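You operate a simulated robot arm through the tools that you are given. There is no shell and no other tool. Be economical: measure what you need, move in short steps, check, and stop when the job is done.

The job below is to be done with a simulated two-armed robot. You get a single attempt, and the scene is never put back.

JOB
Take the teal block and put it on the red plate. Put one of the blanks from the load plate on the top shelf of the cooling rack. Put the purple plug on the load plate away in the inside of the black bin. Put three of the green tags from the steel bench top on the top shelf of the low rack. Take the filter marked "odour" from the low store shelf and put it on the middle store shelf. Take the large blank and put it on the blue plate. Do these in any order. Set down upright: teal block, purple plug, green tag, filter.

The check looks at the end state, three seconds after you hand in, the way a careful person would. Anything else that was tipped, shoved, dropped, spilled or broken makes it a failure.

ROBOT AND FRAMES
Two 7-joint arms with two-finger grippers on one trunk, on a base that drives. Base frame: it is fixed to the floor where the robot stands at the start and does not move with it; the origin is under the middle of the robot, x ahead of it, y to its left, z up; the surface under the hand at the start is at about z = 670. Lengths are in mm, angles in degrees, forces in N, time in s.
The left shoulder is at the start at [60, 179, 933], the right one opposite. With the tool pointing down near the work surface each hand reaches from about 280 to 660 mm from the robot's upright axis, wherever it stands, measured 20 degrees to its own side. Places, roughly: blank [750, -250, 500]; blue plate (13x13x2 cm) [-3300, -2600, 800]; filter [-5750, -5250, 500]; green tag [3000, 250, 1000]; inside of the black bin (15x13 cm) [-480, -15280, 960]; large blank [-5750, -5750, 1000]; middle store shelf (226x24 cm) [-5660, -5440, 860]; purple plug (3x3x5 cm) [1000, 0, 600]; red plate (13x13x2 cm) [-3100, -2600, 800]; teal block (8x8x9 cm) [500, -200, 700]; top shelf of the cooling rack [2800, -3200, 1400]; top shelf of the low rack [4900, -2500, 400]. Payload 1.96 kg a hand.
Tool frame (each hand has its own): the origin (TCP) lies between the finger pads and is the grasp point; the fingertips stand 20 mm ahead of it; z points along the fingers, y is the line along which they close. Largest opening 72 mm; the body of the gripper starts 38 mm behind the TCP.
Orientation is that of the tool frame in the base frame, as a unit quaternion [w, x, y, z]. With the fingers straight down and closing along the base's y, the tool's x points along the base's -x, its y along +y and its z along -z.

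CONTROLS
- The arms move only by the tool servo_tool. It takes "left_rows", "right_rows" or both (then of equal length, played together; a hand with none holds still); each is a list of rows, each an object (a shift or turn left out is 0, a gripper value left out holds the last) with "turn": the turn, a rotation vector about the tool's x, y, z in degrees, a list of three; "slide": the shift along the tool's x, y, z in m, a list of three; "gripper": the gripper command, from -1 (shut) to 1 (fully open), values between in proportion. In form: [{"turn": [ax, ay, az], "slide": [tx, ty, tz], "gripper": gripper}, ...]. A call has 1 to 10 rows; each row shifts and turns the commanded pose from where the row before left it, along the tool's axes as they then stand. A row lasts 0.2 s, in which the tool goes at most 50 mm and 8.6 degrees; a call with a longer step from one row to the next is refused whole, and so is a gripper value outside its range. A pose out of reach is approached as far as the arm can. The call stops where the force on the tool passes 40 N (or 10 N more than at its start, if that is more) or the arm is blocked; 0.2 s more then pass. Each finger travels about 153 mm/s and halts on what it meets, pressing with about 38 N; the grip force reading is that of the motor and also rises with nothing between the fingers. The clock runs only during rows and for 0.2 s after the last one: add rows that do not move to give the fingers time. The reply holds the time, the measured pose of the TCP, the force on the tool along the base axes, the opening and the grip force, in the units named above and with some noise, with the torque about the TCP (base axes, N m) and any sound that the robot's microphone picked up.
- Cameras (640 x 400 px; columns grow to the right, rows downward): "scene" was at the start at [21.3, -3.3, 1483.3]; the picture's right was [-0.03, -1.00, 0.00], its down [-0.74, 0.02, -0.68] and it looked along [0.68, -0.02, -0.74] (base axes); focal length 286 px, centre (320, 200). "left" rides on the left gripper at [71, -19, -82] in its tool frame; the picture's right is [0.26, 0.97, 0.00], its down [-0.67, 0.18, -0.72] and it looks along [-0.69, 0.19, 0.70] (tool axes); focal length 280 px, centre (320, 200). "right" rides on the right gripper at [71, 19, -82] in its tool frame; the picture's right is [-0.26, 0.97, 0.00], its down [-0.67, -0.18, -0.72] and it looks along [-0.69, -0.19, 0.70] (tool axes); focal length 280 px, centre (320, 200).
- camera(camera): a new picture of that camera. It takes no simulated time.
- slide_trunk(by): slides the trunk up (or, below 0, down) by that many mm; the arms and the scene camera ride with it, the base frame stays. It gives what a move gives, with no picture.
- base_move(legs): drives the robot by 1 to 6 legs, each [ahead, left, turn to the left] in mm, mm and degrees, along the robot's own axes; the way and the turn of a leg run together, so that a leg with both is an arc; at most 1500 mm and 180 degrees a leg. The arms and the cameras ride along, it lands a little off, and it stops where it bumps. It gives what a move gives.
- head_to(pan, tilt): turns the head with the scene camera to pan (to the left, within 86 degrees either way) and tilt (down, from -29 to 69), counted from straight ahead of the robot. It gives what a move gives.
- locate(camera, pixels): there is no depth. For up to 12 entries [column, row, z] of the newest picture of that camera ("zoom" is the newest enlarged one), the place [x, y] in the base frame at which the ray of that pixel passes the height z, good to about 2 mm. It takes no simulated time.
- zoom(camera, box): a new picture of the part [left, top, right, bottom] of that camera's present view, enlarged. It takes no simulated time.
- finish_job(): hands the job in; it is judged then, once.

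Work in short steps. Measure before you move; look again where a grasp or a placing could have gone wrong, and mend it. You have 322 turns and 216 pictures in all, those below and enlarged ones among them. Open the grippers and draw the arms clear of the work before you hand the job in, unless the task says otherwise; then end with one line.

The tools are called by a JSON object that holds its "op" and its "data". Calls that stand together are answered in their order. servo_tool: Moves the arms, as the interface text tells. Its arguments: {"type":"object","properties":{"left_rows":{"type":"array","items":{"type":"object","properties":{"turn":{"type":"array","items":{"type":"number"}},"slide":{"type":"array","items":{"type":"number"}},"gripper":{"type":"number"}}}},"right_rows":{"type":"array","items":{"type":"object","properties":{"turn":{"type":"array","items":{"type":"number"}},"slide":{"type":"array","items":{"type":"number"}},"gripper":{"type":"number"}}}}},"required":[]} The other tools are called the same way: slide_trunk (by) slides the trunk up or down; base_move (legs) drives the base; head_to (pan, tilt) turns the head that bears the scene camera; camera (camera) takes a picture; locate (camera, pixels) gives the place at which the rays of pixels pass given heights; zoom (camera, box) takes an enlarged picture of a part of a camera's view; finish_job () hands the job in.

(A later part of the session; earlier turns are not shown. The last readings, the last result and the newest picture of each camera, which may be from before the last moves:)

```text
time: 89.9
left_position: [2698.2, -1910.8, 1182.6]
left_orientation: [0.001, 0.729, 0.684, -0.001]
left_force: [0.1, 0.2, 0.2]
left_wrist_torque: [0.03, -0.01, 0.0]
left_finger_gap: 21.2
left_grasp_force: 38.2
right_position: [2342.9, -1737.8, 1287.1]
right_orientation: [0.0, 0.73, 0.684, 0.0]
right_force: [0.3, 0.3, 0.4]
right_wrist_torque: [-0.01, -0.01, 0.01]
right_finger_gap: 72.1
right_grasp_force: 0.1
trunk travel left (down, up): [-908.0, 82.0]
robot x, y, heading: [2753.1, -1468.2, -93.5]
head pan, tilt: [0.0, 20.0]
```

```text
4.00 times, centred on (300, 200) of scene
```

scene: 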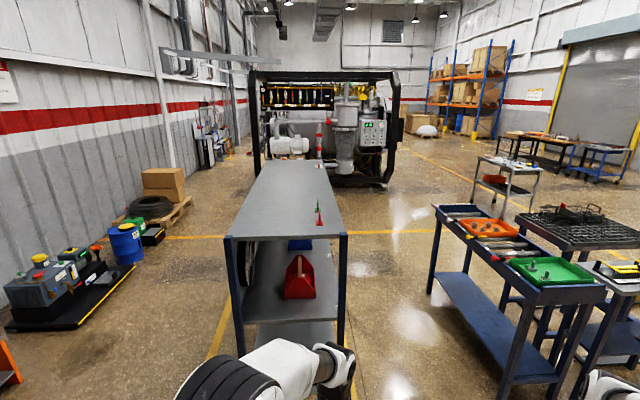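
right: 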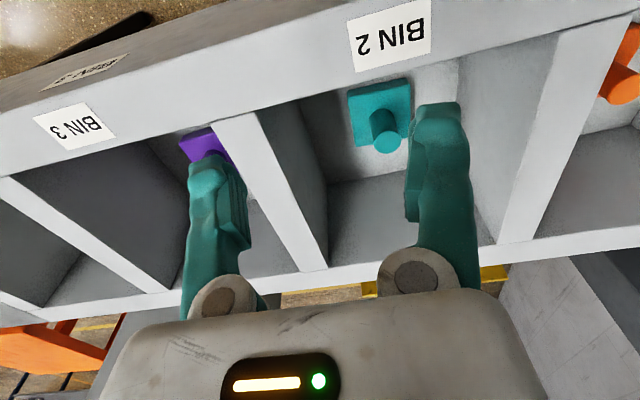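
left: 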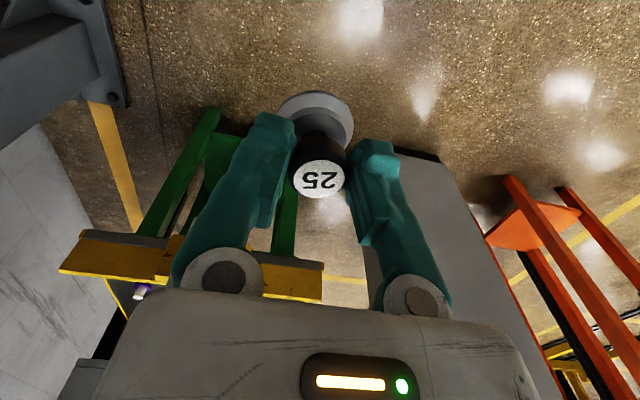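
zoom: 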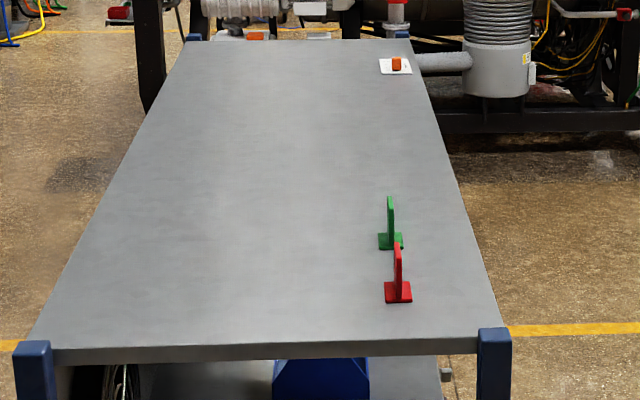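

Shelf top is about z≈1375, with signs near (2690,-2500). I raise trunk fully and the hand to z≈1480.

{"op": "slide_trunk", "data": {"by": 82}}

{"op": "servo_tool", "data": {"left_rows": [{"slide": [0, 0, -0.04]}, {"slide": [0, 0, -0.04]}, {"slide": [0, 0, -0.04]}, {"slide": [0, 0, -0.04]}, {"slide": [0, 0, -0.04]}, {"slide": [0, 0, -0.03]}]}}

```text
time: 91.1
left_position: [2697.7, -1910.4, 1264.0]
left_orientation: [0.0, 0.729, 0.684, 0.0]
left_force: [0.1, -0.1, -1.2]
left_wrist_torque: [-0.01, 0.03, -0.02]
left_finger_gap: 21.4
left_grasp_force: 38.5
right_position: [2343.7, -1738.7, 1368.0]
right_orientation: [0.0, 0.729, 0.685, 0.0]
right_force: [0.3, -0.1, -0.7]
right_wrist_torque: [0.03, -0.04, -0.01]
right_finger_gap: 72.1
right_grasp_force: 0.1
trunk travel left (down, up): [-990.0, 0.0]
robot x, y, heading: [2754.6, -1467.2, -93.7]
head pan, tilt: [0.0, 20.0]
```

```text
time: 92.5
left_position: [2697.5, -1912.0, 1324.1]
left_orientation: [0.001, 0.729, 0.684, 0.0]
left_force: [-0.3, -0.6, -1.0]
left_wrist_torque: [0.03, 0.01, 0.01]
left_finger_gap: 21.3
left_grasp_force: 38.4
left hand out of reach, approached as far as the arm can: row 2, 3, 4, 5, 6
right_position: [2343.0, -1738.9, 1368.1]
right_orientation: [0.0, 0.729, 0.685, 0.0]
right_force: [-0.4, -0.1, -0.3]
right_wrist_torque: [0.0, 0.02, -0.02]
right_finger_gap: 72.1
right_grasp_force: 0.1
trunk travel left (down, up): [-990.0, 0.0]
robot x, y, heading: [2752.4, -1467.8, -94.0]
head pan, tilt: [0.0, 20.0]
```

Out of reach there with tool down; nearer to the own shoulder line should allow more height. Move left/back and up.

{"op": "servo_tool", "data": {"left_rows": [{"slide": [0.02, 0.04, 0]}, {"slide": [0.02, 0.04, 0]}, {"slide": [0.02, 0.04, 0]}, {"slide": [0.02, 0.04, 0]}, {"slide": [0.02, 0.03, 0]}, {"slide": [0, 0, -0.04]}, {"slide": [0, 0, -0.04]}, {"slide": [0, 0, -0.04]}, {"slide": [0, 0, -0.04]}]}}

```text
time: 94.5
left_position: [2892.2, -1821.2, 1379.2]
left_orientation: [0.002, 0.729, 0.685, -0.001]
left_force: [0.0, -1.1, -0.2]
left_wrist_torque: [0.02, 0.02, 0.0]
left_finger_gap: 21.0
left_grasp_force: 38.4
left hand out of reach, approached as far as the arm can: row 7, 8, 9
right_position: [2342.8, -1738.1, 1369.2]
right_orientation: [-0.001, 0.729, 0.685, 0.0]
right_force: [0.3, 0.1, 0.6]
right_wrist_torque: [-0.04, -0.01, 0.01]
right_finger_gap: 72.1
right_grasp_force: 0.1
trunk travel left (down, up): [-990.0, 0.0]
robot x, y, heading: [2756.5, -1470.4, -93.4]
head pan, tilt: [0.0, 20.0]
```

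With tool down the arm tops out at 1379. I tilt the tool forward about 51° to gain height and see how high it gets.

{"op": "servo_tool", "data": {"left_rows": [{"turn": [0, -8.5, 0]}, {"turn": [0, -8.5, 0]}, {"turn": [0, -8.5, 0]}, {"turn": [0, -8.5, 0]}, {"turn": [0, -8.5, 0]}, {"turn": [0, -8.5, 0]}, {"slide": [-0.032, 0, -0.025]}, {"slide": [-0.032, 0, -0.025]}, {"slide": [-0.032, 0, -0.025]}]}}

{"op": "camera", "data": {"camera": "scene"}}

```text
time: 96.5
left_position: [2877.8, -1937.1, 1499.7]
left_orientation: [0.294, 0.658, 0.617, -0.314]
left_force: [-0.8, -0.8, -0.6]
left_wrist_torque: [0.04, -0.01, 0.01]
left_finger_gap: 21.2
left_grasp_force: 37.7
left hand out of reach, approached as far as the arm can: row 3, 4, 5, 6, 8, 9
right_position: [2344.4, -1739.8, 1369.2]
right_orientation: [-0.001, 0.729, 0.684, 0.001]
right_force: [-0.2, -0.1, 0.0]
right_wrist_torque: [0.0, 0.0, 0.01]
right_finger_gap: 72.0
right_grasp_force: 0.1
trunk travel left (down, up): [-990.0, 0.0]
robot x, y, heading: [2754.6, -1469.9, -93.7]
head pan, tilt: [0.0, 20.0]
```

```text
181 pictures are left
```

scene: 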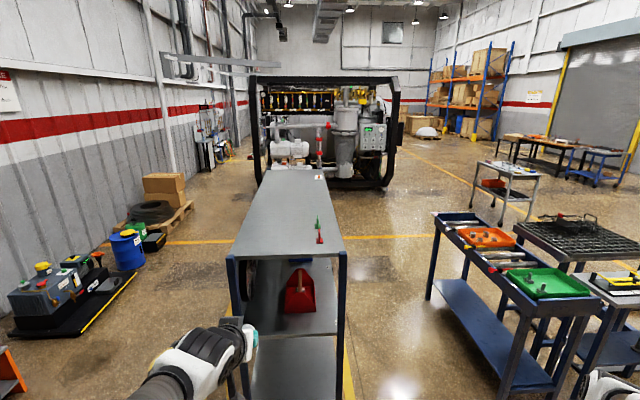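

TCP reaches 1500 with 51° tilt, 467 mm ahead. I straighten the heading and approach the rack end.

{"op": "base_move", "data": {"legs": [[0, 0, 3.7], [440, 0, 0]]}}

{"op": "head_to", "data": {"pan": 0, "tilt": 45}}

{"op": "camera", "data": {"camera": "scene"}}

{"op": "camera", "data": {"camera": "left"}}

```text
time: 99.6
left_position: [2910.9, -2360.8, 1499.5]
left_orientation: [0.306, 0.637, 0.639, -0.305]
left_force: [0.4, -0.1, -0.5]
left_wrist_torque: [-0.02, -0.01, -0.02]
left_finger_gap: 21.1
left_grasp_force: 38.3
right_position: [2362.0, -2201.1, 1370.0]
right_orientation: [0.0, 0.706, 0.708, -0.001]
right_force: [0.8, 0.1, -0.4]
right_wrist_torque: [-0.02, 0.0, -0.02]
right_finger_gap: 71.8
right_grasp_force: 0.0
trunk travel left (down, up): [-990.0, 0.0]
robot x, y, heading: [2752.6, -1911.2, -89.8]
head pan, tilt: [0.0, 20.0]
```

```text
time: 100.5
left_position: [2909.3, -2363.5, 1498.7]
left_orientation: [0.305, 0.637, 0.639, -0.304]
left_force: [-0.6, -0.5, -0.4]
left_wrist_torque: [0.01, 0.0, 0.03]
left_finger_gap: 21.0
left_grasp_force: 38.1
right_position: [2364.1, -2204.4, 1368.2]
right_orientation: [0.0, 0.706, 0.709, 0.0]
right_force: [-0.7, 0.7, -0.3]
right_wrist_torque: [0.03, 0.02, -0.01]
right_finger_gap: 72.2
right_grasp_force: 0.1
trunk travel left (down, up): [-990.0, 0.0]
robot x, y, heading: [2755.8, -1905.1, -89.7]
head pan, tilt: [0.0, 45.0]
```

```text
180 pictures are left
```

scene: 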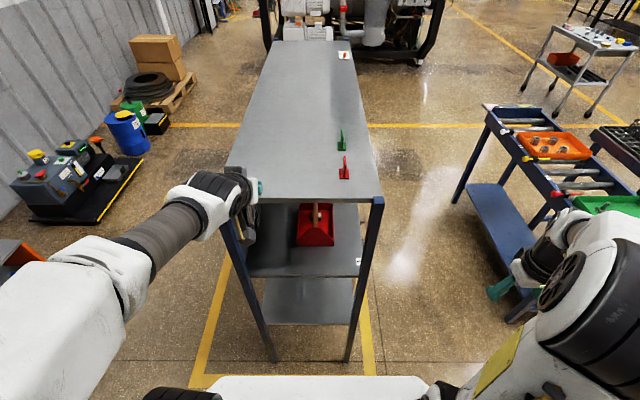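

```text
179 pictures are left
```

left: 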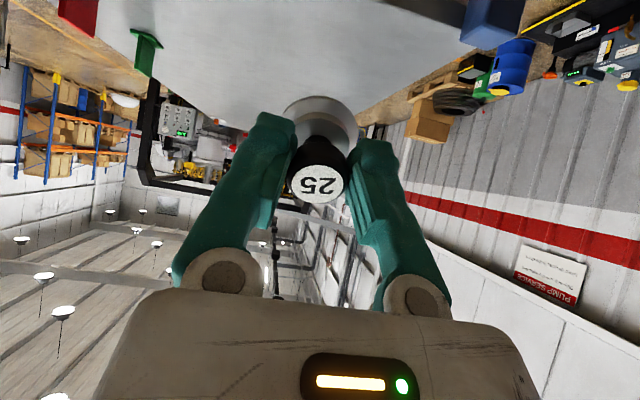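

{"op": "locate", "data": {"camera": "scene", "pixels": [[340, 202, 1400], [340, 202, 1350], [340, 202, 1375], [378, 198, 1375], [344, 178, 1375], [274, 360, 0], [347, 360, 0]]}}

{"op": "locate", "data": {"camera": "left", "pixels": [[143, 76, 1350], [143, 76, 1375], [143, 76, 1400]]}}

{"op": "locate", "data": {"camera": "scene", "pixels": [[341, 150, 1350], [341, 150, 1375], [341, 150, 1400]]}}

```text
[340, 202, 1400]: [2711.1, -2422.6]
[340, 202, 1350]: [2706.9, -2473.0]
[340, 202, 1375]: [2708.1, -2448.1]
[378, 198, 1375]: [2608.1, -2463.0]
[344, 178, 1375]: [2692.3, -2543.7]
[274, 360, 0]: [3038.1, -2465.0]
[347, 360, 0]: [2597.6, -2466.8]
```

```text
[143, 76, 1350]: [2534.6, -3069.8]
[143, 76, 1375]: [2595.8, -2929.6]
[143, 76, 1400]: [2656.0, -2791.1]
```

```text
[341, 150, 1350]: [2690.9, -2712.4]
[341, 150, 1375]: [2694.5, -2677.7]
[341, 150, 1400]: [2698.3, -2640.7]
```

Advance 180 mm over the shelf.

{"op": "base_move", "data": {"legs": [[180, 0, 0]]}}

{"op": "camera", "data": {"camera": "left"}}

{"op": "zoom", "data": {"camera": "scene", "box": [200, 130, 400, 255]}}

```text
time: 102.0
left_position: [2909.6, -2540.1, 1501.0]
left_orientation: [0.306, 0.637, 0.638, -0.306]
left_force: [-0.2, 0.5, -0.8]
left_wrist_torque: [0.0, -0.02, -0.01]
left_finger_gap: 21.2
left_grasp_force: 37.9
right_position: [2362.1, -2380.0, 1369.6]
right_orientation: [0.001, 0.707, 0.707, -0.001]
right_force: [0.4, 0.5, 0.1]
right_wrist_torque: [-0.03, 0.01, 0.01]
right_finger_gap: 72.3
right_grasp_force: 0.1
trunk travel left (down, up): [-990.0, 0.0]
robot x, y, heading: [2754.4, -2089.3, -89.8]
head pan, tilt: [0.0, 45.0]
```

```text
178 pictures are left
```

left: 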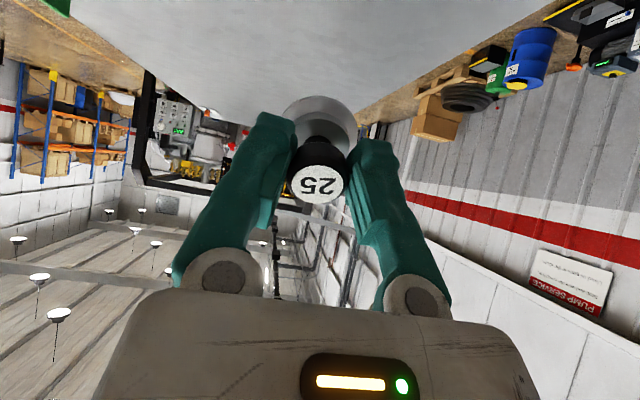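

```text
3.20 times, centred on (300, 192) of scene
```

zoom: 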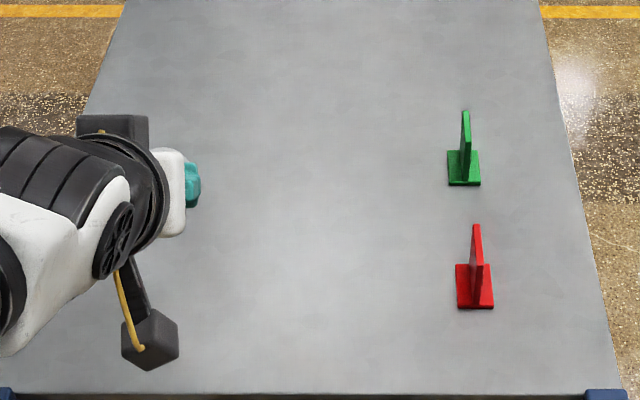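

Descend 45 mm while reducing tilt by about 8°.

{"op": "servo_tool", "data": {"left_rows": [{"slide": [0.0156, 0, 0.0125]}, {"slide": [0.0156, 0, 0.0125], "turn": [0, 4, 0]}, {"slide": [0.005, 0, 0.0045], "turn": [0, 4, 0]}, {}]}}

{"op": "camera", "data": {"camera": "left"}}

```text
time: 103.0
left_position: [2910.6, -2544.8, 1453.1]
left_orientation: [0.26, 0.657, 0.659, -0.258]
left_force: [-0.1, 0.3, -0.4]
left_wrist_torque: [-0.02, -0.02, -0.01]
left_finger_gap: 21.0
left_grasp_force: 38.1
right_position: [2363.2, -2385.5, 1368.4]
right_orientation: [0.001, 0.706, 0.708, 0.0]
right_force: [-0.1, -0.3, -0.1]
right_wrist_torque: [-0.03, -0.01, 0.0]
right_finger_gap: 71.6
right_grasp_force: 0.0
trunk travel left (down, up): [-990.0, 0.0]
robot x, y, heading: [2756.2, -2087.8, -89.8]
head pan, tilt: [0.0, 45.0]
```

```text
176 pictures are left
```

left: 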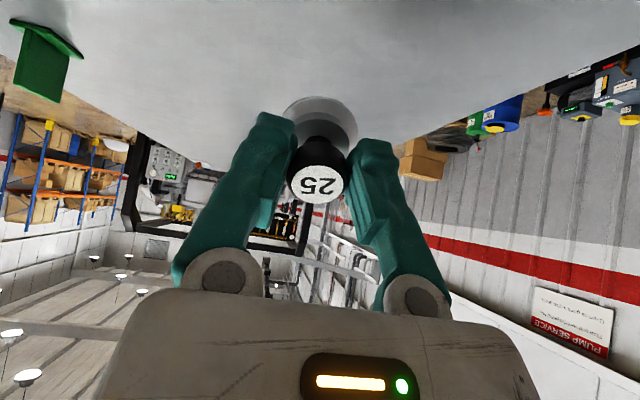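

{"op": "servo_tool", "data": {"left_rows": [{"slide": [0.007, 0, 0.0075], "turn": [0, 5, 0]}, {"slide": [0.006, 0, 0.008], "turn": [0, 5, 0]}, {}]}}

{"op": "zoom", "data": {"camera": "left", "box": [200, 40, 440, 220]}}

```text
time: 103.8
left_position: [2908.9, -2542.8, 1431.6]
left_orientation: [0.202, 0.677, 0.679, -0.201]
left_force: [-0.6, 0.4, -1.0]
left_wrist_torque: [0.0, -0.02, 0.03]
left_finger_gap: 21.3
left_grasp_force: 38.5
right_position: [2363.2, -2383.7, 1368.3]
right_orientation: [0.0, 0.706, 0.708, -0.001]
right_force: [0.3, 0.6, -0.9]
right_wrist_torque: [0.02, -0.01, -0.01]
right_finger_gap: 71.8
right_grasp_force: 0.1
trunk travel left (down, up): [-990.0, 0.0]
robot x, y, heading: [2756.9, -2088.1, -89.9]
head pan, tilt: [0.0, 45.0]
```

```text
2.22 times, centred on (320, 130) of left
```

zoom: 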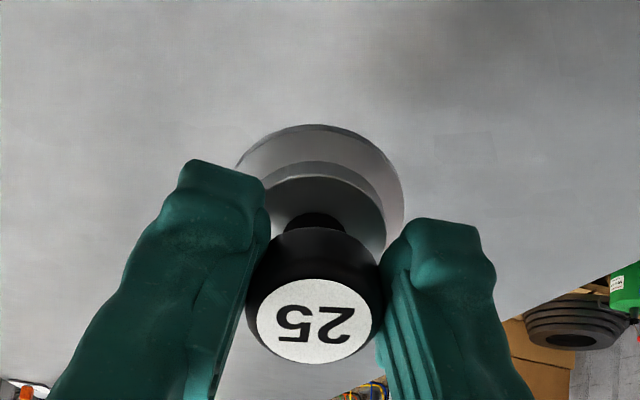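

{"op": "servo_tool", "data": {"left_rows": [{"slide": [0.004, 0, 0.006], "turn": [0, 5, 0]}, {"slide": [0.003, 0, 0.006], "turn": [0, 5, 0]}, {}]}}

{"op": "zoom", "data": {"camera": "left", "box": [200, 40, 440, 220]}}

```text
time: 104.6
left_position: [2910.2, -2544.5, 1417.9]
left_orientation: [0.142, 0.692, 0.694, -0.141]
left_force: [-0.3, 1.3, -0.9]
left_wrist_torque: [0.0, 0.02, 0.01]
left_finger_gap: 21.2
left_grasp_force: 38.5
right_position: [2362.7, -2383.9, 1369.6]
right_orientation: [0.0, 0.706, 0.708, -0.001]
right_force: [-0.8, -0.2, -1.1]
right_wrist_torque: [0.0, -0.02, 0.01]
right_finger_gap: 71.7
right_grasp_force: 0.1
trunk travel left (down, up): [-990.0, 0.0]
robot x, y, heading: [2761.6, -2089.4, -90.1]
head pan, tilt: [0.0, 45.0]
```

```text
2.22 times, centred on (320, 130) of left
```

zoom: 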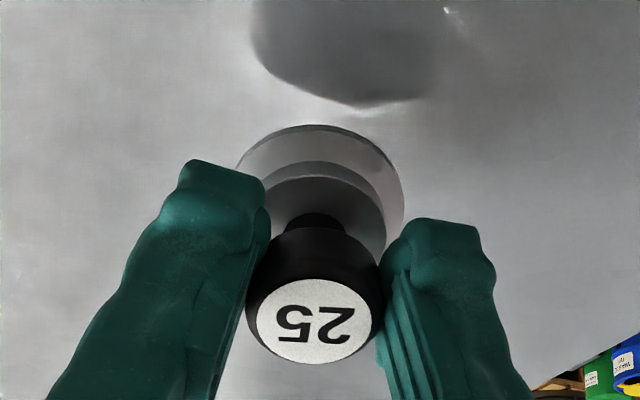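

{"op": "servo_tool", "data": {"left_rows": [{"slide": [0.0015, 0, 0.004], "turn": [0, 5, 0]}, {"slide": [0.001, 0, 0.004], "turn": [0, 5, 0]}, {"slide": [0.0005, 0, 0.004], "turn": [0, 5, 0]}, {}]}}

{"op": "zoom", "data": {"camera": "left", "box": [200, 40, 440, 220]}}

```text
time: 105.6
left_position: [2909.9, -2544.7, 1406.1]
left_orientation: [0.049, 0.704, 0.707, -0.049]
left_force: [-0.9, 0.1, -1.1]
left_wrist_torque: [-0.03, 0.02, -0.03]
left_finger_gap: 20.9
left_grasp_force: 37.8
right_position: [2363.8, -2383.9, 1369.3]
right_orientation: [0.0, 0.706, 0.708, 0.0]
right_force: [1.0, 0.1, 0.6]
right_wrist_torque: [-0.02, -0.02, -0.01]
right_finger_gap: 72.3
right_grasp_force: 0.1
trunk travel left (down, up): [-990.0, 0.0]
robot x, y, heading: [2755.7, -2089.4, -90.0]
head pan, tilt: [0.0, 45.0]
```

```text
2.22 times, centred on (320, 130) of left
```

zoom: 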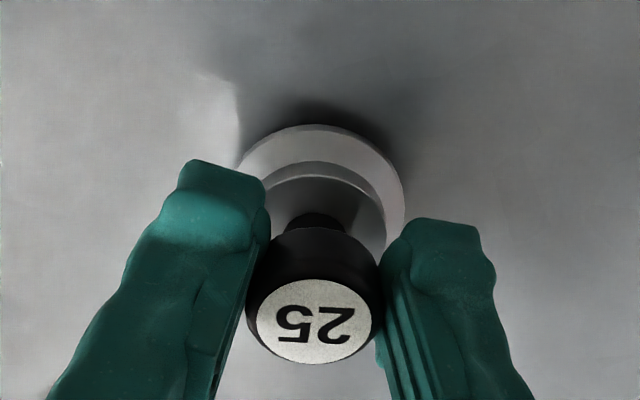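

{"op": "servo_tool", "data": {"left_rows": [{"slide": [0, 0, 0.001], "turn": [0, 4, 0]}, {"slide": [0, 0, 0.001], "turn": [0, 4, 0]}, {"slide": [0, 0, 0.002]}, {"slide": [0, 0, 0.002]}, {}]}}

{"op": "zoom", "data": {"camera": "left", "box": [200, 40, 440, 220]}}

```text
time: 106.8
left_position: [2908.5, -2541.5, 1393.8]
left_orientation: [0.039, 0.705, 0.707, -0.041]
left_force: [-0.1, -5.8, 19.2]
left_wrist_torque: [0.05, -0.01, 0.0]
left_finger_gap: 19.1
left_grasp_force: 37.3
left hand out of reach, approached as far as the arm can: row 1, 2
right_position: [2363.5, -2384.4, 1369.5]
right_orientation: [-0.001, 0.707, 0.707, 0.001]
right_force: [0.7, 0.2, -0.2]
right_wrist_torque: [-0.01, 0.02, 0.02]
right_finger_gap: 71.9
right_grasp_force: 0.0
trunk travel left (down, up): [-990.0, 0.0]
robot x, y, heading: [2755.1, -2090.3, -89.7]
head pan, tilt: [0.0, 45.0]
```

```text
2.22 times, centred on (320, 130) of left
```

zoom: 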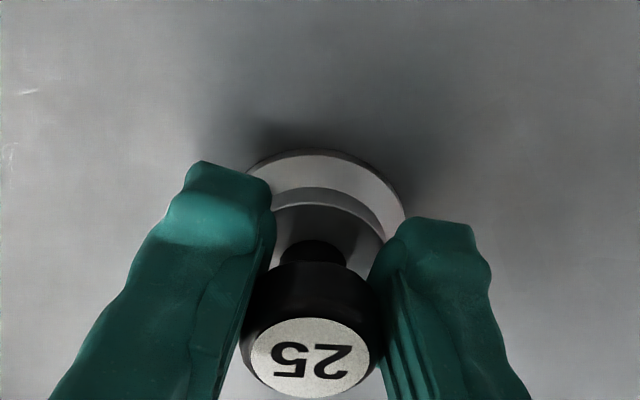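

Contact on the shelf (19 N). Release.

{"op": "servo_tool", "data": {"left_rows": [{"gripper": -0.2}, {"gripper": 0.2}, {"gripper": 0.6}, {}]}}

{"op": "zoom", "data": {"camera": "left", "box": [200, 40, 440, 220]}}

```text
time: 107.8
left_position: [2909.1, -2540.6, 1393.8]
left_orientation: [0.038, 0.705, 0.707, -0.04]
left_force: [0.5, -0.8, -0.1]
left_wrist_torque: [0.03, -0.02, -0.01]
left_finger_gap: 57.4
left_grasp_force: 0.1
right_position: [2363.0, -2385.2, 1368.6]
right_orientation: [-0.001, 0.707, 0.708, -0.001]
right_force: [-1.0, 0.3, -0.2]
right_wrist_torque: [-0.01, -0.04, -0.02]
right_finger_gap: 71.9
right_grasp_force: 0.0
trunk travel left (down, up): [-990.0, 0.0]
robot x, y, heading: [2754.3, -2087.4, -89.9]
head pan, tilt: [0.0, 45.0]
```

```text
2.22 times, centred on (320, 130) of left
```

zoom: 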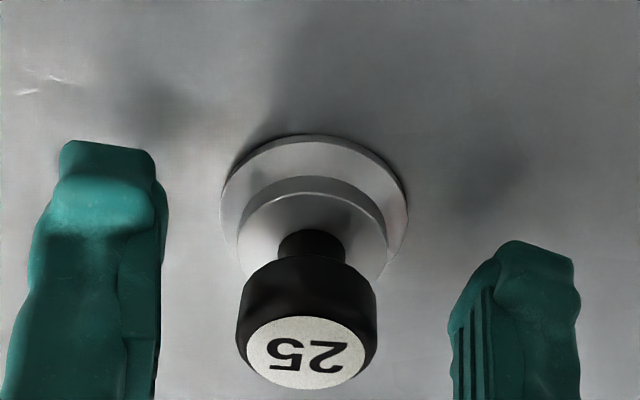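

Standing. Retreat upward with tilt, then back the base off.

{"op": "servo_tool", "data": {"left_rows": [{"slide": [-0.002, 0, -0.012], "turn": [0, -7, 0]}, {"slide": [-0.003, 0, -0.014], "turn": [0, -7, 0]}, {"slide": [-0.006, 0, -0.017], "turn": [0, -7, 0]}, {"slide": [-0.01, 0, -0.018], "turn": [0, -7, 0]}, {"slide": [-0.014, 0, -0.018], "turn": [0, -7, 0]}, {"slide": [-0.015, 0, -0.015], "turn": [0, -7, 0]}]}}

{"op": "zoom", "data": {"camera": "scene", "box": [180, 130, 400, 267]}}

```text
time: 109.2
left_position: [2908.3, -2542.0, 1504.1]
left_orientation: [0.29, 0.644, 0.645, -0.291]
left_force: [0.9, 0.9, 0.7]
left_wrist_torque: [-0.01, 0.0, -0.01]
left_finger_gap: 57.6
left_grasp_force: 0.1
right_position: [2365.0, -2383.9, 1369.1]
right_orientation: [0.0, 0.706, 0.708, 0.0]
right_force: [-0.9, 0.9, 0.0]
right_wrist_torque: [0.0, 0.0, 0.02]
right_finger_gap: 72.2
right_grasp_force: 0.0
trunk travel left (down, up): [-990.0, 0.0]
robot x, y, heading: [2753.3, -2088.8, -90.0]
head pan, tilt: [0.0, 45.0]
```

```text
2.91 times, centred on (290, 198) of scene
```

zoom: 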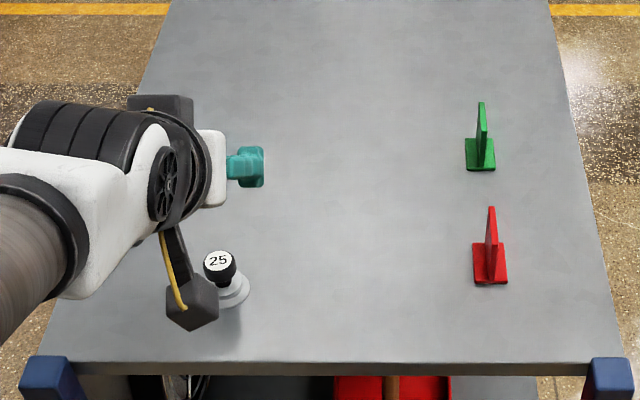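

Blank stands at the shelf. Back off, turn to the wash bench, and restore the left tool to straight down.

{"op": "base_move", "data": {"legs": [[-1000, 0, 0], [0, 0, 180]]}}

{"op": "servo_tool", "data": {"left_rows": [{"slide": [0.03, 0, 0.035], "turn": [0, 8.4, 0]}, {"slide": [0.03, 0, 0.035], "turn": [0, 8.4, 0]}, {"slide": [0.02, 0, 0.04], "turn": [0, 8.4, 0]}, {"slide": [0.01, 0, 0.04], "turn": [0, 8.4, 0]}, {"slide": [0.01, 0, 0.04], "turn": [0, 8.4, 0]}, {"slide": [0.0, 0, 0.04], "turn": [0, 6.5, 0], "gripper": 1}]}}

{"op": "head_to", "data": {"pan": 0, "tilt": 35}}

{"op": "camera", "data": {"camera": "scene"}}

```text
time: 121.8
left_position: [2577.8, -635.0, 1503.2]
left_orientation: [-0.286, 0.657, -0.633, -0.293]
left_force: [-0.4, 0.0, -0.4]
left_wrist_torque: [-0.02, -0.02, -0.03]
left_finger_gap: 57.5
left_grasp_force: 0.0
right_position: [3127.5, -776.2, 1369.7]
right_orientation: [0.0, 0.719, -0.695, 0.001]
right_force: [0.9, 0.4, -0.7]
right_wrist_torque: [0.02, -0.01, 0.02]
right_finger_gap: 72.1
right_grasp_force: 0.0
trunk travel left (down, up): [-990.0, 0.0]
robot x, y, heading: [2747.1, -1078.4, 91.9]
head pan, tilt: [0.0, 45.0]
```

```text
time: 123.2
left_position: [2576.1, -611.4, 1244.1]
left_orientation: [0.0, 0.719, -0.694, 0.003]
left_force: [0.9, 0.6, -0.9]
left_wrist_torque: [-0.03, 0.01, -0.01]
left_finger_gap: 72.0
left_grasp_force: 0.0
right_position: [3127.4, -775.1, 1367.7]
right_orientation: [0.0, 0.719, -0.695, 0.001]
right_force: [0.4, 0.0, -0.4]
right_wrist_torque: [-0.04, -0.03, 0.0]
right_finger_gap: 71.8
right_grasp_force: 0.0
trunk travel left (down, up): [-990.0, 0.0]
robot x, y, heading: [2747.5, -1083.1, 92.0]
head pan, tilt: [0.0, 45.0]
```

```text
time: 123.9
left_position: [2576.0, -614.3, 1246.3]
left_orientation: [-0.001, 0.719, -0.695, 0.001]
left_force: [-0.6, 0.1, -0.6]
left_wrist_torque: [-0.03, 0.03, 0.01]
left_finger_gap: 71.9
left_grasp_force: 0.0
right_position: [3127.8, -774.9, 1368.1]
right_orientation: [0.0, 0.719, -0.695, 0.0]
right_force: [-0.4, -0.4, 0.1]
right_wrist_torque: [0.01, 0.0, 0.02]
right_finger_gap: 71.8
right_grasp_force: 0.1
trunk travel left (down, up): [-990.0, 0.0]
robot x, y, heading: [2743.2, -1082.6, 92.2]
head pan, tilt: [0.0, 35.0]
```

```text
169 pictures are left
```

scene: 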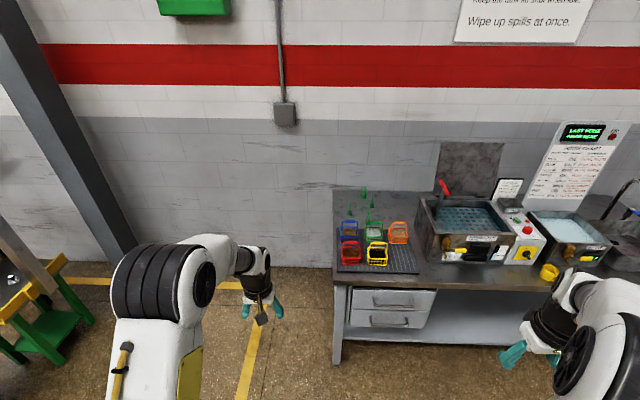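

{"op": "zoom", "data": {"camera": "scene", "box": [320, 180, 440, 290]}}

{"op": "locate", "data": {"camera": "scene", "pixels": [[333, 283, 1000], [333, 283, 900], [334, 365, 0], [335, 192, 900], [350, 213, 900], [370, 221, 900], [372, 206, 900], [364, 196, 900], [334, 365, 50], [416, 281, 900]]}}

```text
3.64 times, centred on (380, 235) of scene
```

zoom: 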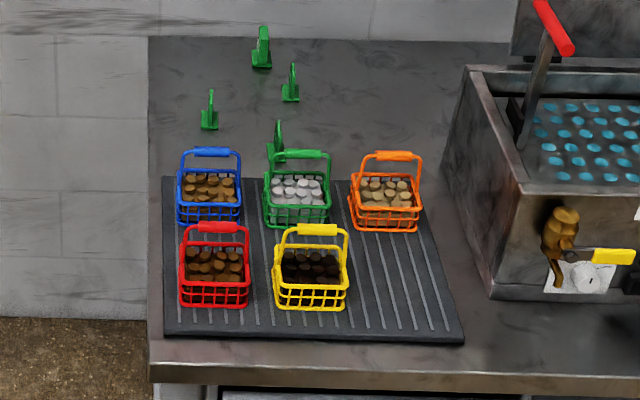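

```text
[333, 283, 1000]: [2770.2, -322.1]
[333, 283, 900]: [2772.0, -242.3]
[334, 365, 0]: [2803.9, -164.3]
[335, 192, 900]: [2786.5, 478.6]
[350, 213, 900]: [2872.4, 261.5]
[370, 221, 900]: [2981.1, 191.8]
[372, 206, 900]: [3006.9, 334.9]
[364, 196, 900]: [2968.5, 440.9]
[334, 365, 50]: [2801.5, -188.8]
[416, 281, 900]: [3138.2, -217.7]
```

Tags are at the bench's left end. I go round to stand left of the bench end facing +x.

{"op": "base_move", "data": {"legs": [[0, 0, -92], [-420, 0, 0], [0, 1130, 0]]}}

{"op": "head_to", "data": {"pan": 0, "tilt": 50}}

{"op": "camera", "data": {"camera": "scene"}}

```text
time: 135.7
left_position: [2790.2, 191.5, 1245.7]
left_orientation: [-0.001, -0.003, 1.0, -0.001]
left_force: [0.5, -0.6, 0.0]
left_wrist_torque: [0.01, 0.04, -0.01]
left_finger_gap: 72.2
left_grasp_force: 0.0
right_position: [2613.2, -355.8, 1368.3]
right_orientation: [0.0, -0.003, 1.0, -0.001]
right_force: [-0.7, 0.9, -0.8]
right_wrist_torque: [0.0, 0.01, 0.01]
right_finger_gap: 71.8
right_grasp_force: 0.1
trunk travel left (down, up): [-990.0, 0.0]
robot x, y, heading: [2313.7, 36.7, 0.7]
head pan, tilt: [0.0, 35.0]
```

```text
time: 136.5
left_position: [2790.5, 191.4, 1244.2]
left_orientation: [-0.002, -0.004, 1.0, -0.003]
left_force: [0.2, -0.4, 1.0]
left_wrist_torque: [0.0, 0.01, -0.01]
left_finger_gap: 72.0
left_grasp_force: 0.0
right_position: [2612.4, -355.4, 1368.7]
right_orientation: [0.0, -0.004, 1.0, -0.001]
right_force: [0.6, 0.2, 0.1]
right_wrist_torque: [-0.01, -0.03, -0.02]
right_finger_gap: 72.0
right_grasp_force: 0.0
trunk travel left (down, up): [-990.0, 0.0]
robot x, y, heading: [2313.2, 35.0, 0.4]
head pan, tilt: [0.0, 50.0]
```

```text
167 pictures are left
```

scene: 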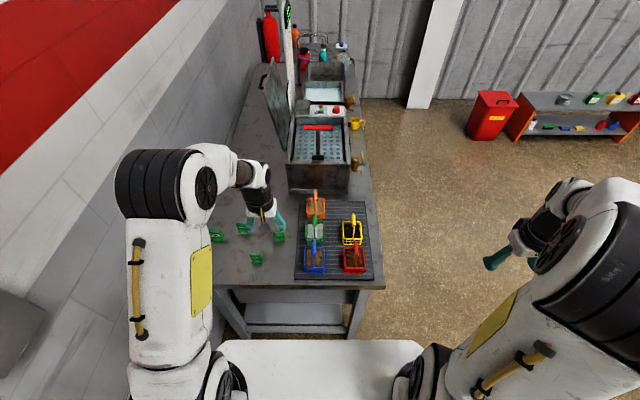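

{"op": "camera", "data": {"camera": "left"}}

{"op": "zoom", "data": {"camera": "scene", "box": [200, 200, 328, 280]}}

```text
166 pictures are left
```

left: 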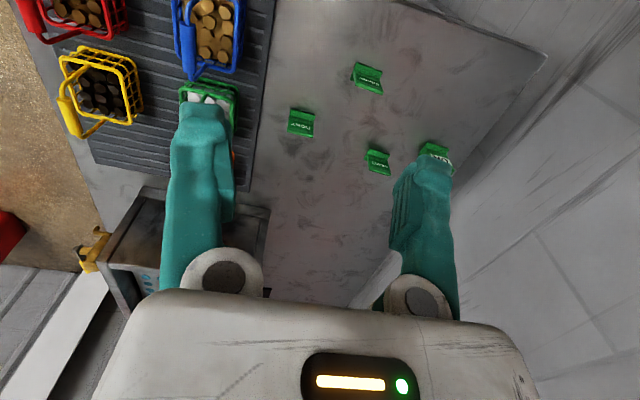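

```text
5.00 times, centred on (264, 240) of scene
```

zoom: 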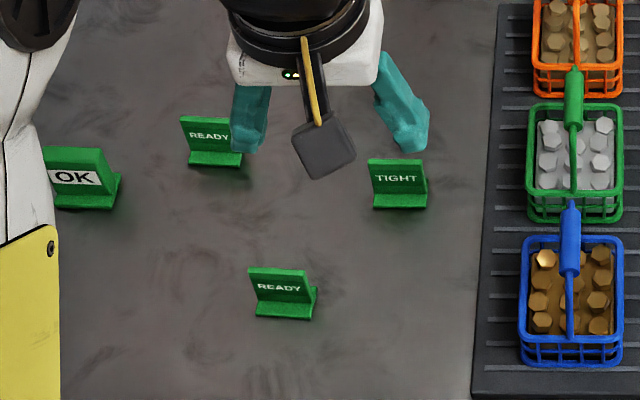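

{"op": "locate", "data": {"camera": "zoom", "pixels": [[281, 316, 900], [281, 316, 930], [277, 269, 950], [277, 269, 980], [400, 207, 900], [396, 160, 950], [215, 165, 900], [204, 117, 950]]}}

{"op": "locate", "data": {"camera": "left", "pixels": [[366, 67, 900], [366, 67, 930], [370, 88, 950], [370, 88, 980], [303, 112, 900], [301, 133, 950], [380, 152, 900], [378, 170, 950]]}}

```text
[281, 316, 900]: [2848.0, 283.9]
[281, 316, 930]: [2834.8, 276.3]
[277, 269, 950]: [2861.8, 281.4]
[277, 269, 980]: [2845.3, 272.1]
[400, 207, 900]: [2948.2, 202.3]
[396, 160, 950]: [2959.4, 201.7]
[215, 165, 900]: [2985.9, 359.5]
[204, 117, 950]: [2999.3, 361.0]
```

```text
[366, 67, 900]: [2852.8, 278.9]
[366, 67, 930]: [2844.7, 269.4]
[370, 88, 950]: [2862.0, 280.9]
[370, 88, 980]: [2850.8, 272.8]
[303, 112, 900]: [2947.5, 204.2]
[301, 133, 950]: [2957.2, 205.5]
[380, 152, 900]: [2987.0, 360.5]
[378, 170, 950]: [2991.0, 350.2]
```

Tags measured: READY1 (2862,281), TIGHT (2958,203), READY2 (2996,357), top z≈950, bench z≈900. Move up and yaw 25° left so both arms reach.

{"op": "base_move", "data": {"legs": [[77, 0, 25]]}}

{"op": "slide_trunk", "data": {"by": -150}}

{"op": "camera", "data": {"camera": "scene"}}

```text
time: 138.2
left_position: [2751.4, 395.8, 1245.7]
left_orientation: [0.001, -0.222, 0.975, -0.001]
left_force: [0.0, -0.3, 0.6]
left_wrist_torque: [0.01, -0.02, -0.02]
left_finger_gap: 72.3
left_grasp_force: 0.0
right_position: [2823.4, -175.7, 1368.9]
right_orientation: [0.001, -0.221, 0.975, 0.0]
right_force: [0.2, -1.1, 0.1]
right_wrist_torque: [0.01, 0.0, -0.04]
right_finger_gap: 72.0
right_grasp_force: 0.1
trunk travel left (down, up): [-990.0, 0.0]
robot x, y, heading: [2387.4, 52.6, 25.8]
head pan, tilt: [0.0, 50.0]
```

```text
time: 139.9
left_position: [2752.4, 394.4, 1095.8]
left_orientation: [0.001, -0.222, 0.975, -0.002]
left_force: [-0.2, 0.3, 0.2]
left_wrist_torque: [-0.05, 0.01, 0.02]
left_finger_gap: 71.9
left_grasp_force: 0.1
right_position: [2824.6, -173.7, 1218.9]
right_orientation: [0.0, -0.222, 0.975, 0.0]
right_force: [0.7, 0.2, 0.3]
right_wrist_torque: [0.03, -0.02, -0.04]
right_finger_gap: 72.4
right_grasp_force: 0.0
trunk travel left (down, up): [-840.0, 150.0]
robot x, y, heading: [2388.6, 56.3, 25.7]
head pan, tilt: [0.0, 50.0]
```

```text
164 pictures are left
```

scene: 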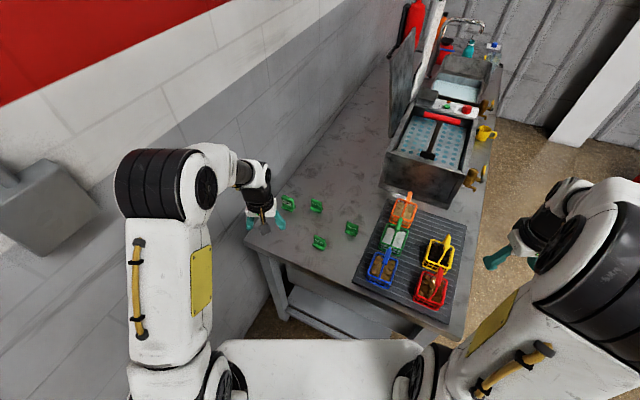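

Rotate the left tool 64° so that it closes along base x.

{"op": "servo_tool", "data": {"left_rows": [{"turn": [0, 0, -8.04]}, {"turn": [0, 0, -8.04]}, {"turn": [0, 0, -8.04]}, {"turn": [0, 0, -8.04]}, {"turn": [0, 0, -8.04]}, {"turn": [0, 0, -8.04]}, {"turn": [0, 0, -8.04]}, {"turn": [0, 0, -8.04]}]}}

```text
time: 141.7
left_position: [2750.9, 396.5, 1095.2]
left_orientation: [0.001, 0.707, -0.707, 0.001]
left_force: [0.7, 0.5, -0.7]
left_wrist_torque: [0.02, 0.04, 0.0]
left_finger_gap: 72.2
left_grasp_force: 0.1
right_position: [2824.8, -173.6, 1217.5]
right_orientation: [0.0, -0.221, 0.975, 0.001]
right_force: [-0.4, 1.3, -0.1]
right_wrist_torque: [0.01, -0.01, -0.02]
right_finger_gap: 72.1
right_grasp_force: 0.0
trunk travel left (down, up): [-840.0, 150.0]
robot x, y, heading: [2390.8, 55.2, 25.8]
head pan, tilt: [0.0, 50.0]
```

{"op": "servo_tool", "data": {"left_rows": [{"slide": [0.0288, -0.0278, 0.0213]}, {"slide": [0.0288, -0.0278, 0.0213]}, {"slide": [0.0288, -0.0278, 0.0213]}, {"slide": [0.0288, -0.0278, 0.0213]}, {}]}}

{"op": "camera", "data": {"camera": "left"}}

```text
time: 142.9
left_position: [2863.0, 281.3, 1009.5]
left_orientation: [0.001, 0.707, -0.707, 0.001]
left_force: [0.2, 0.2, 0.1]
left_wrist_torque: [0.01, 0.0, -0.02]
left_finger_gap: 72.1
left_grasp_force: 0.0
right_position: [2823.4, -173.6, 1219.3]
right_orientation: [0.0, -0.222, 0.975, 0.0]
right_force: [0.6, -0.1, -0.1]
right_wrist_torque: [0.0, -0.01, 0.02]
right_finger_gap: 71.8
right_grasp_force: 0.0
trunk travel left (down, up): [-840.0, 150.0]
robot x, y, heading: [2390.2, 53.3, 25.6]
head pan, tilt: [0.0, 50.0]
```

```text
163 pictures are left
```

left: 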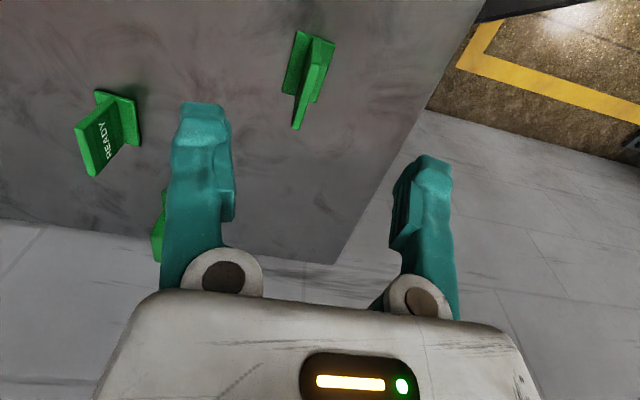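

{"op": "zoom", "data": {"camera": "left", "box": [240, 10, 400, 150]}}

```text
2.86 times, centred on (320, 80) of left
```

zoom: 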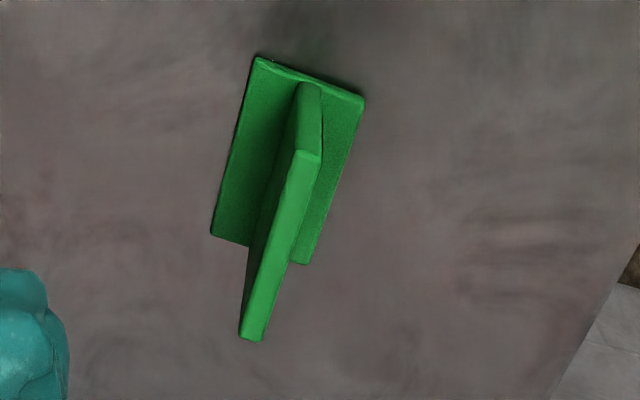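

{"op": "locate", "data": {"camera": "zoom", "pixels": [[309, 153, 950], [252, 338, 950], [280, 245, 950], [280, 245, 945], [257, 62, 900], [363, 98, 900], [212, 235, 900]]}}

```text
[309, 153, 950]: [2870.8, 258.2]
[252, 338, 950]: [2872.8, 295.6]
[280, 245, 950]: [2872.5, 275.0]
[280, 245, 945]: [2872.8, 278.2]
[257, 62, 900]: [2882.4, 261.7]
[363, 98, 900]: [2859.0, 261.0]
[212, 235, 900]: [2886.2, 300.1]
```

{"op": "servo_tool", "data": {"left_rows": [{"slide": [0.002, -0.0095, 0.02]}, {"slide": [0, 0, 0.03]}, {"slide": [0, 0, 0.025]}, {"gripper": -1}, {}, {}, {}]}}

{"op": "camera", "data": {"camera": "left"}}

```text
time: 144.5
left_position: [2872.6, 277.8, 933.8]
left_orientation: [0.002, 0.707, -0.707, 0.001]
left_force: [0.2, -0.4, 0.0]
left_wrist_torque: [-0.01, 0.01, 0.04]
left_finger_gap: 6.1
left_grasp_force: 33.5
right_position: [2824.6, -173.1, 1218.6]
right_orientation: [-0.001, -0.221, 0.975, 0.0]
right_force: [-0.5, -0.2, 0.0]
right_wrist_torque: [0.01, 0.0, -0.01]
right_finger_gap: 72.0
right_grasp_force: 0.1
trunk travel left (down, up): [-840.0, 150.0]
robot x, y, heading: [2390.2, 56.8, 25.8]
head pan, tilt: [0.0, 50.0]
```

```text
161 pictures are left
```

left: 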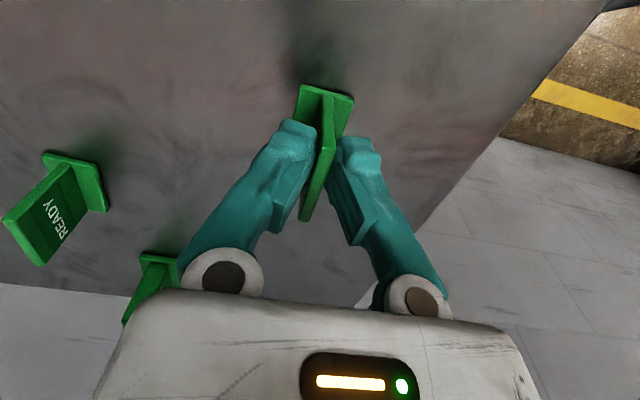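

Held (gap 6). Lift left clear, and rotate the right tool likewise.

{"op": "servo_tool", "data": {"left_rows": [{"slide": [0, 0, -0.04]}, {"slide": [0, 0, -0.045]}, {"slide": [-0.01, 0.02, -0.045]}, {"slide": [-0.02, 0.03, -0.03]}, {"slide": [-0.02, 0.03, -0.01]}, {}, {}, {}], "right_rows": [{"turn": [0, 0, -8.03]}, {"turn": [0, 0, -8.03]}, {"turn": [0, 0, -8.03]}, {"turn": [0, 0, -8.03]}, {"turn": [0, 0, -8.03]}, {"turn": [0, 0, -8.03]}, {"turn": [0, 0, -8.03]}, {"turn": [0, 0, -8.03]}]}}

{"op": "camera", "data": {"camera": "scene"}}

```text
refused: row 3 steps farther than a row can; nothing moved
```

```text
160 pictures are left
```

scene: 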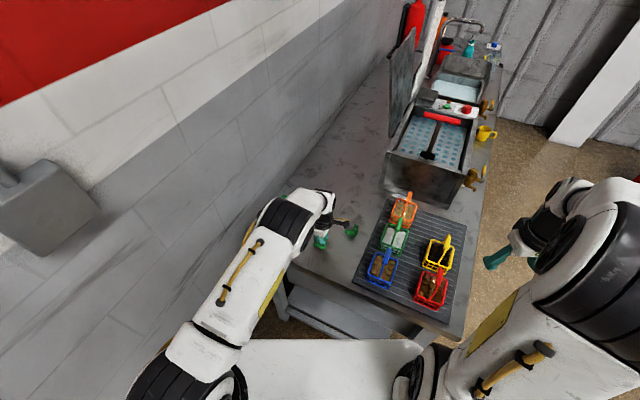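

{"op": "servo_tool", "data": {"left_rows": [{"slide": [0, 0, -0.04]}, {"slide": [0, 0, -0.045]}, {"slide": [-0.01, 0.02, -0.04]}, {"slide": [-0.02, 0.03, -0.03]}, {"slide": [-0.02, 0.03, -0.01]}, {}, {}, {}], "right_rows": [{"turn": [0, 0, -8.03]}, {"turn": [0, 0, -8.03]}, {"turn": [0, 0, -8.03]}, {"turn": [0, 0, -8.03]}, {"turn": [0, 0, -8.03]}, {"turn": [0, 0, -8.03]}, {"turn": [0, 0, -8.03]}, {"turn": [0, 0, -8.03]}]}}

```text
time: 146.3
left_position: [2792.7, 331.0, 1100.2]
left_orientation: [0.001, 0.707, -0.707, 0.001]
left_force: [-0.4, 0.6, 1.1]
left_wrist_torque: [0.0, -0.01, 0.0]
left_finger_gap: 6.1
left_grasp_force: 32.9
right_position: [2826.0, -172.6, 1219.0]
right_orientation: [0.0, -0.706, 0.708, 0.0]
right_force: [-0.4, 0.6, 0.7]
right_wrist_torque: [0.02, -0.01, 0.0]
right_finger_gap: 71.9
right_grasp_force: 0.0
trunk travel left (down, up): [-840.0, 150.0]
robot x, y, heading: [2389.8, 55.2, 25.7]
head pan, tilt: [0.0, 50.0]
```

{"op": "servo_tool", "data": {"right_rows": [{"slide": [-0.0417, -0.0156, 0.0143]}, {"slide": [-0.0417, -0.0156, 0.0143]}, {"slide": [-0.0417, -0.0156, 0.0143]}, {"slide": [-0.0417, -0.0156, 0.0143]}, {"slide": [-0.0417, -0.0156, 0.0143]}, {"slide": [-0.0417, -0.0156, 0.0143]}, {"slide": [-0.0417, -0.0156, 0.0143]}, {"slide": [-0.0417, -0.0156, 0.0143]}, {"slide": [-0.0417, -0.0156, 0.0143]}]}}

{"op": "camera", "data": {"camera": "right"}}

{"op": "camera", "data": {"camera": "scene"}}

```text
time: 148.3
left_position: [2792.6, 330.4, 1099.2]
left_orientation: [0.0, 0.707, -0.707, 0.0]
left_force: [-0.5, -0.3, 0.6]
left_wrist_torque: [0.01, 0.0, -0.03]
left_finger_gap: 5.9
left_grasp_force: 33.2
right_position: [2958.1, 180.7, 1095.0]
right_orientation: [-0.002, -0.706, 0.708, -0.001]
right_force: [-0.4, -0.1, 0.2]
right_wrist_torque: [0.03, -0.02, 0.02]
right_finger_gap: 71.9
right_grasp_force: 0.0
right hand out of reach, approached as far as the arm can: row 9
trunk travel left (down, up): [-840.0, 150.0]
robot x, y, heading: [2385.8, 52.9, 25.7]
head pan, tilt: [0.0, 50.0]
```

```text
159 pictures are left
```

right: 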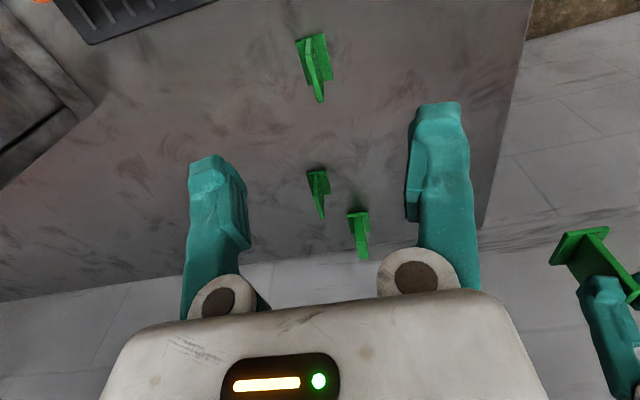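

```text
158 pictures are left
```

scene: 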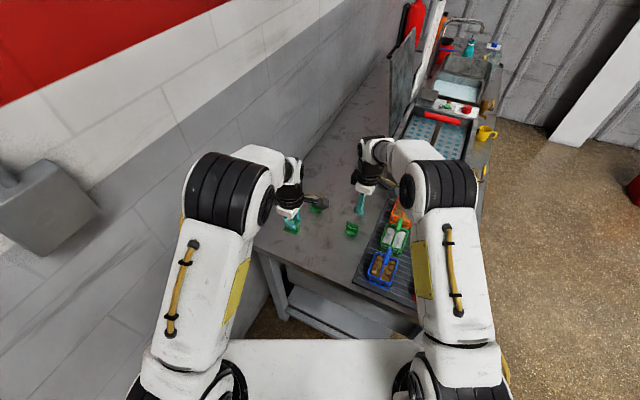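

{"op": "slide_trunk", "data": {"by": -75}}

{"op": "zoom", "data": {"camera": "right", "box": [200, 0, 440, 150]}}

{"op": "zoom", "data": {"camera": "scene", "box": [270, 140, 430, 240]}}

```text
time: 149.4
left_position: [2793.3, 329.8, 1024.1]
left_orientation: [-0.002, -0.707, 0.707, -0.002]
left_force: [0.5, 0.4, 0.1]
left_wrist_torque: [0.02, 0.01, 0.02]
left_finger_gap: 5.9
left_grasp_force: 33.8
right_position: [2957.8, 179.9, 1020.8]
right_orientation: [0.0, -0.706, 0.708, 0.0]
right_force: [-0.9, -0.1, 0.3]
right_wrist_torque: [-0.01, 0.01, -0.02]
right_finger_gap: 71.9
right_grasp_force: 0.1
trunk travel left (down, up): [-765.0, 225.0]
robot x, y, heading: [2387.8, 53.2, 25.9]
head pan, tilt: [0.0, 50.0]
```

```text
2.67 times, centred on (320, 75) of right
```

zoom: 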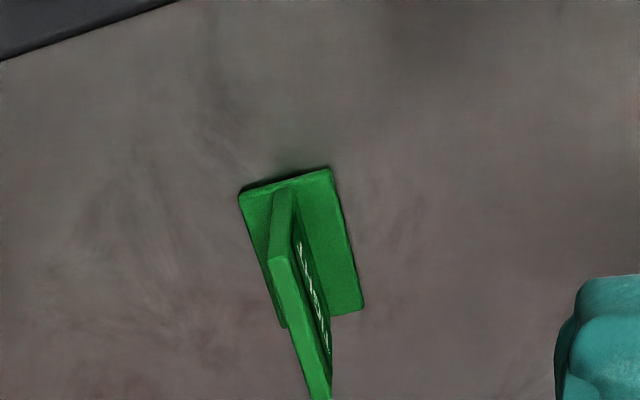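

```text
4.00 times, centred on (350, 190) of scene
```

zoom: 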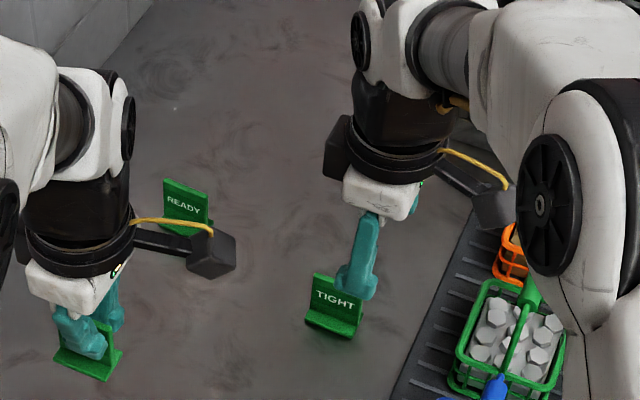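

{"op": "locate", "data": {"camera": "zoom", "pixels": [[340, 285, 950], [322, 330, 900]]}}

{"op": "zoom", "data": {"camera": "right", "box": [240, 20, 400, 180]}}

{"op": "locate", "data": {"camera": "right", "pixels": [[306, 98, 950], [319, 153, 950], [290, 73, 900], [324, 63, 900], [336, 115, 900]]}}

```text
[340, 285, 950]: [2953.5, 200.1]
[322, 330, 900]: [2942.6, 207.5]
```

```text
2.50 times, centred on (320, 100) of right
```

zoom: 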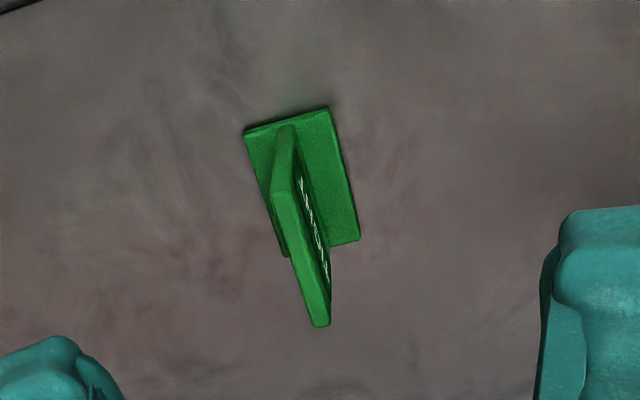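

```text
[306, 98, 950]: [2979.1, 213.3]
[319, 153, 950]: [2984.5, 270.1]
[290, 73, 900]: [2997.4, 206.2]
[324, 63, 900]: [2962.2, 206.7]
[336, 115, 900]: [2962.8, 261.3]
```

{"op": "locate", "data": {"camera": "zoom", "pixels": [[282, 193, 948], [320, 326, 948], [301, 260, 948], [246, 134, 900], [330, 110, 900], [357, 240, 900]]}}

```text
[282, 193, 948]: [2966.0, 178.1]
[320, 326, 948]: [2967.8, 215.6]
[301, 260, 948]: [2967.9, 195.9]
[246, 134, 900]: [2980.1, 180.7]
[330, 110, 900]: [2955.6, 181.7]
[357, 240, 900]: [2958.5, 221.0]
```

{"op": "servo_tool", "data": {"right_rows": [{"slide": [-0.018, -0.009, 0.02]}, {"slide": [0, 0, 0.02]}, {}]}}

```text
time: 150.2
left_position: [2794.2, 331.4, 1025.4]
left_orientation: [0.001, 0.707, -0.707, 0.001]
left_force: [-0.5, -1.2, -1.0]
left_wrist_torque: [-0.01, 0.01, -0.01]
left_finger_gap: 6.0
left_grasp_force: 33.4
right_position: [2959.3, 185.8, 993.8]
right_orientation: [0.001, -0.707, 0.707, -0.001]
right_force: [0.2, -0.7, 0.9]
right_wrist_torque: [0.0, -0.04, -0.02]
right_finger_gap: 71.9
right_grasp_force: 0.1
right hand out of reach, approached as far as the arm can: row 1
trunk travel left (down, up): [-765.0, 225.0]
robot x, y, heading: [2387.3, 50.9, 25.5]
head pan, tilt: [0.0, 50.0]
```

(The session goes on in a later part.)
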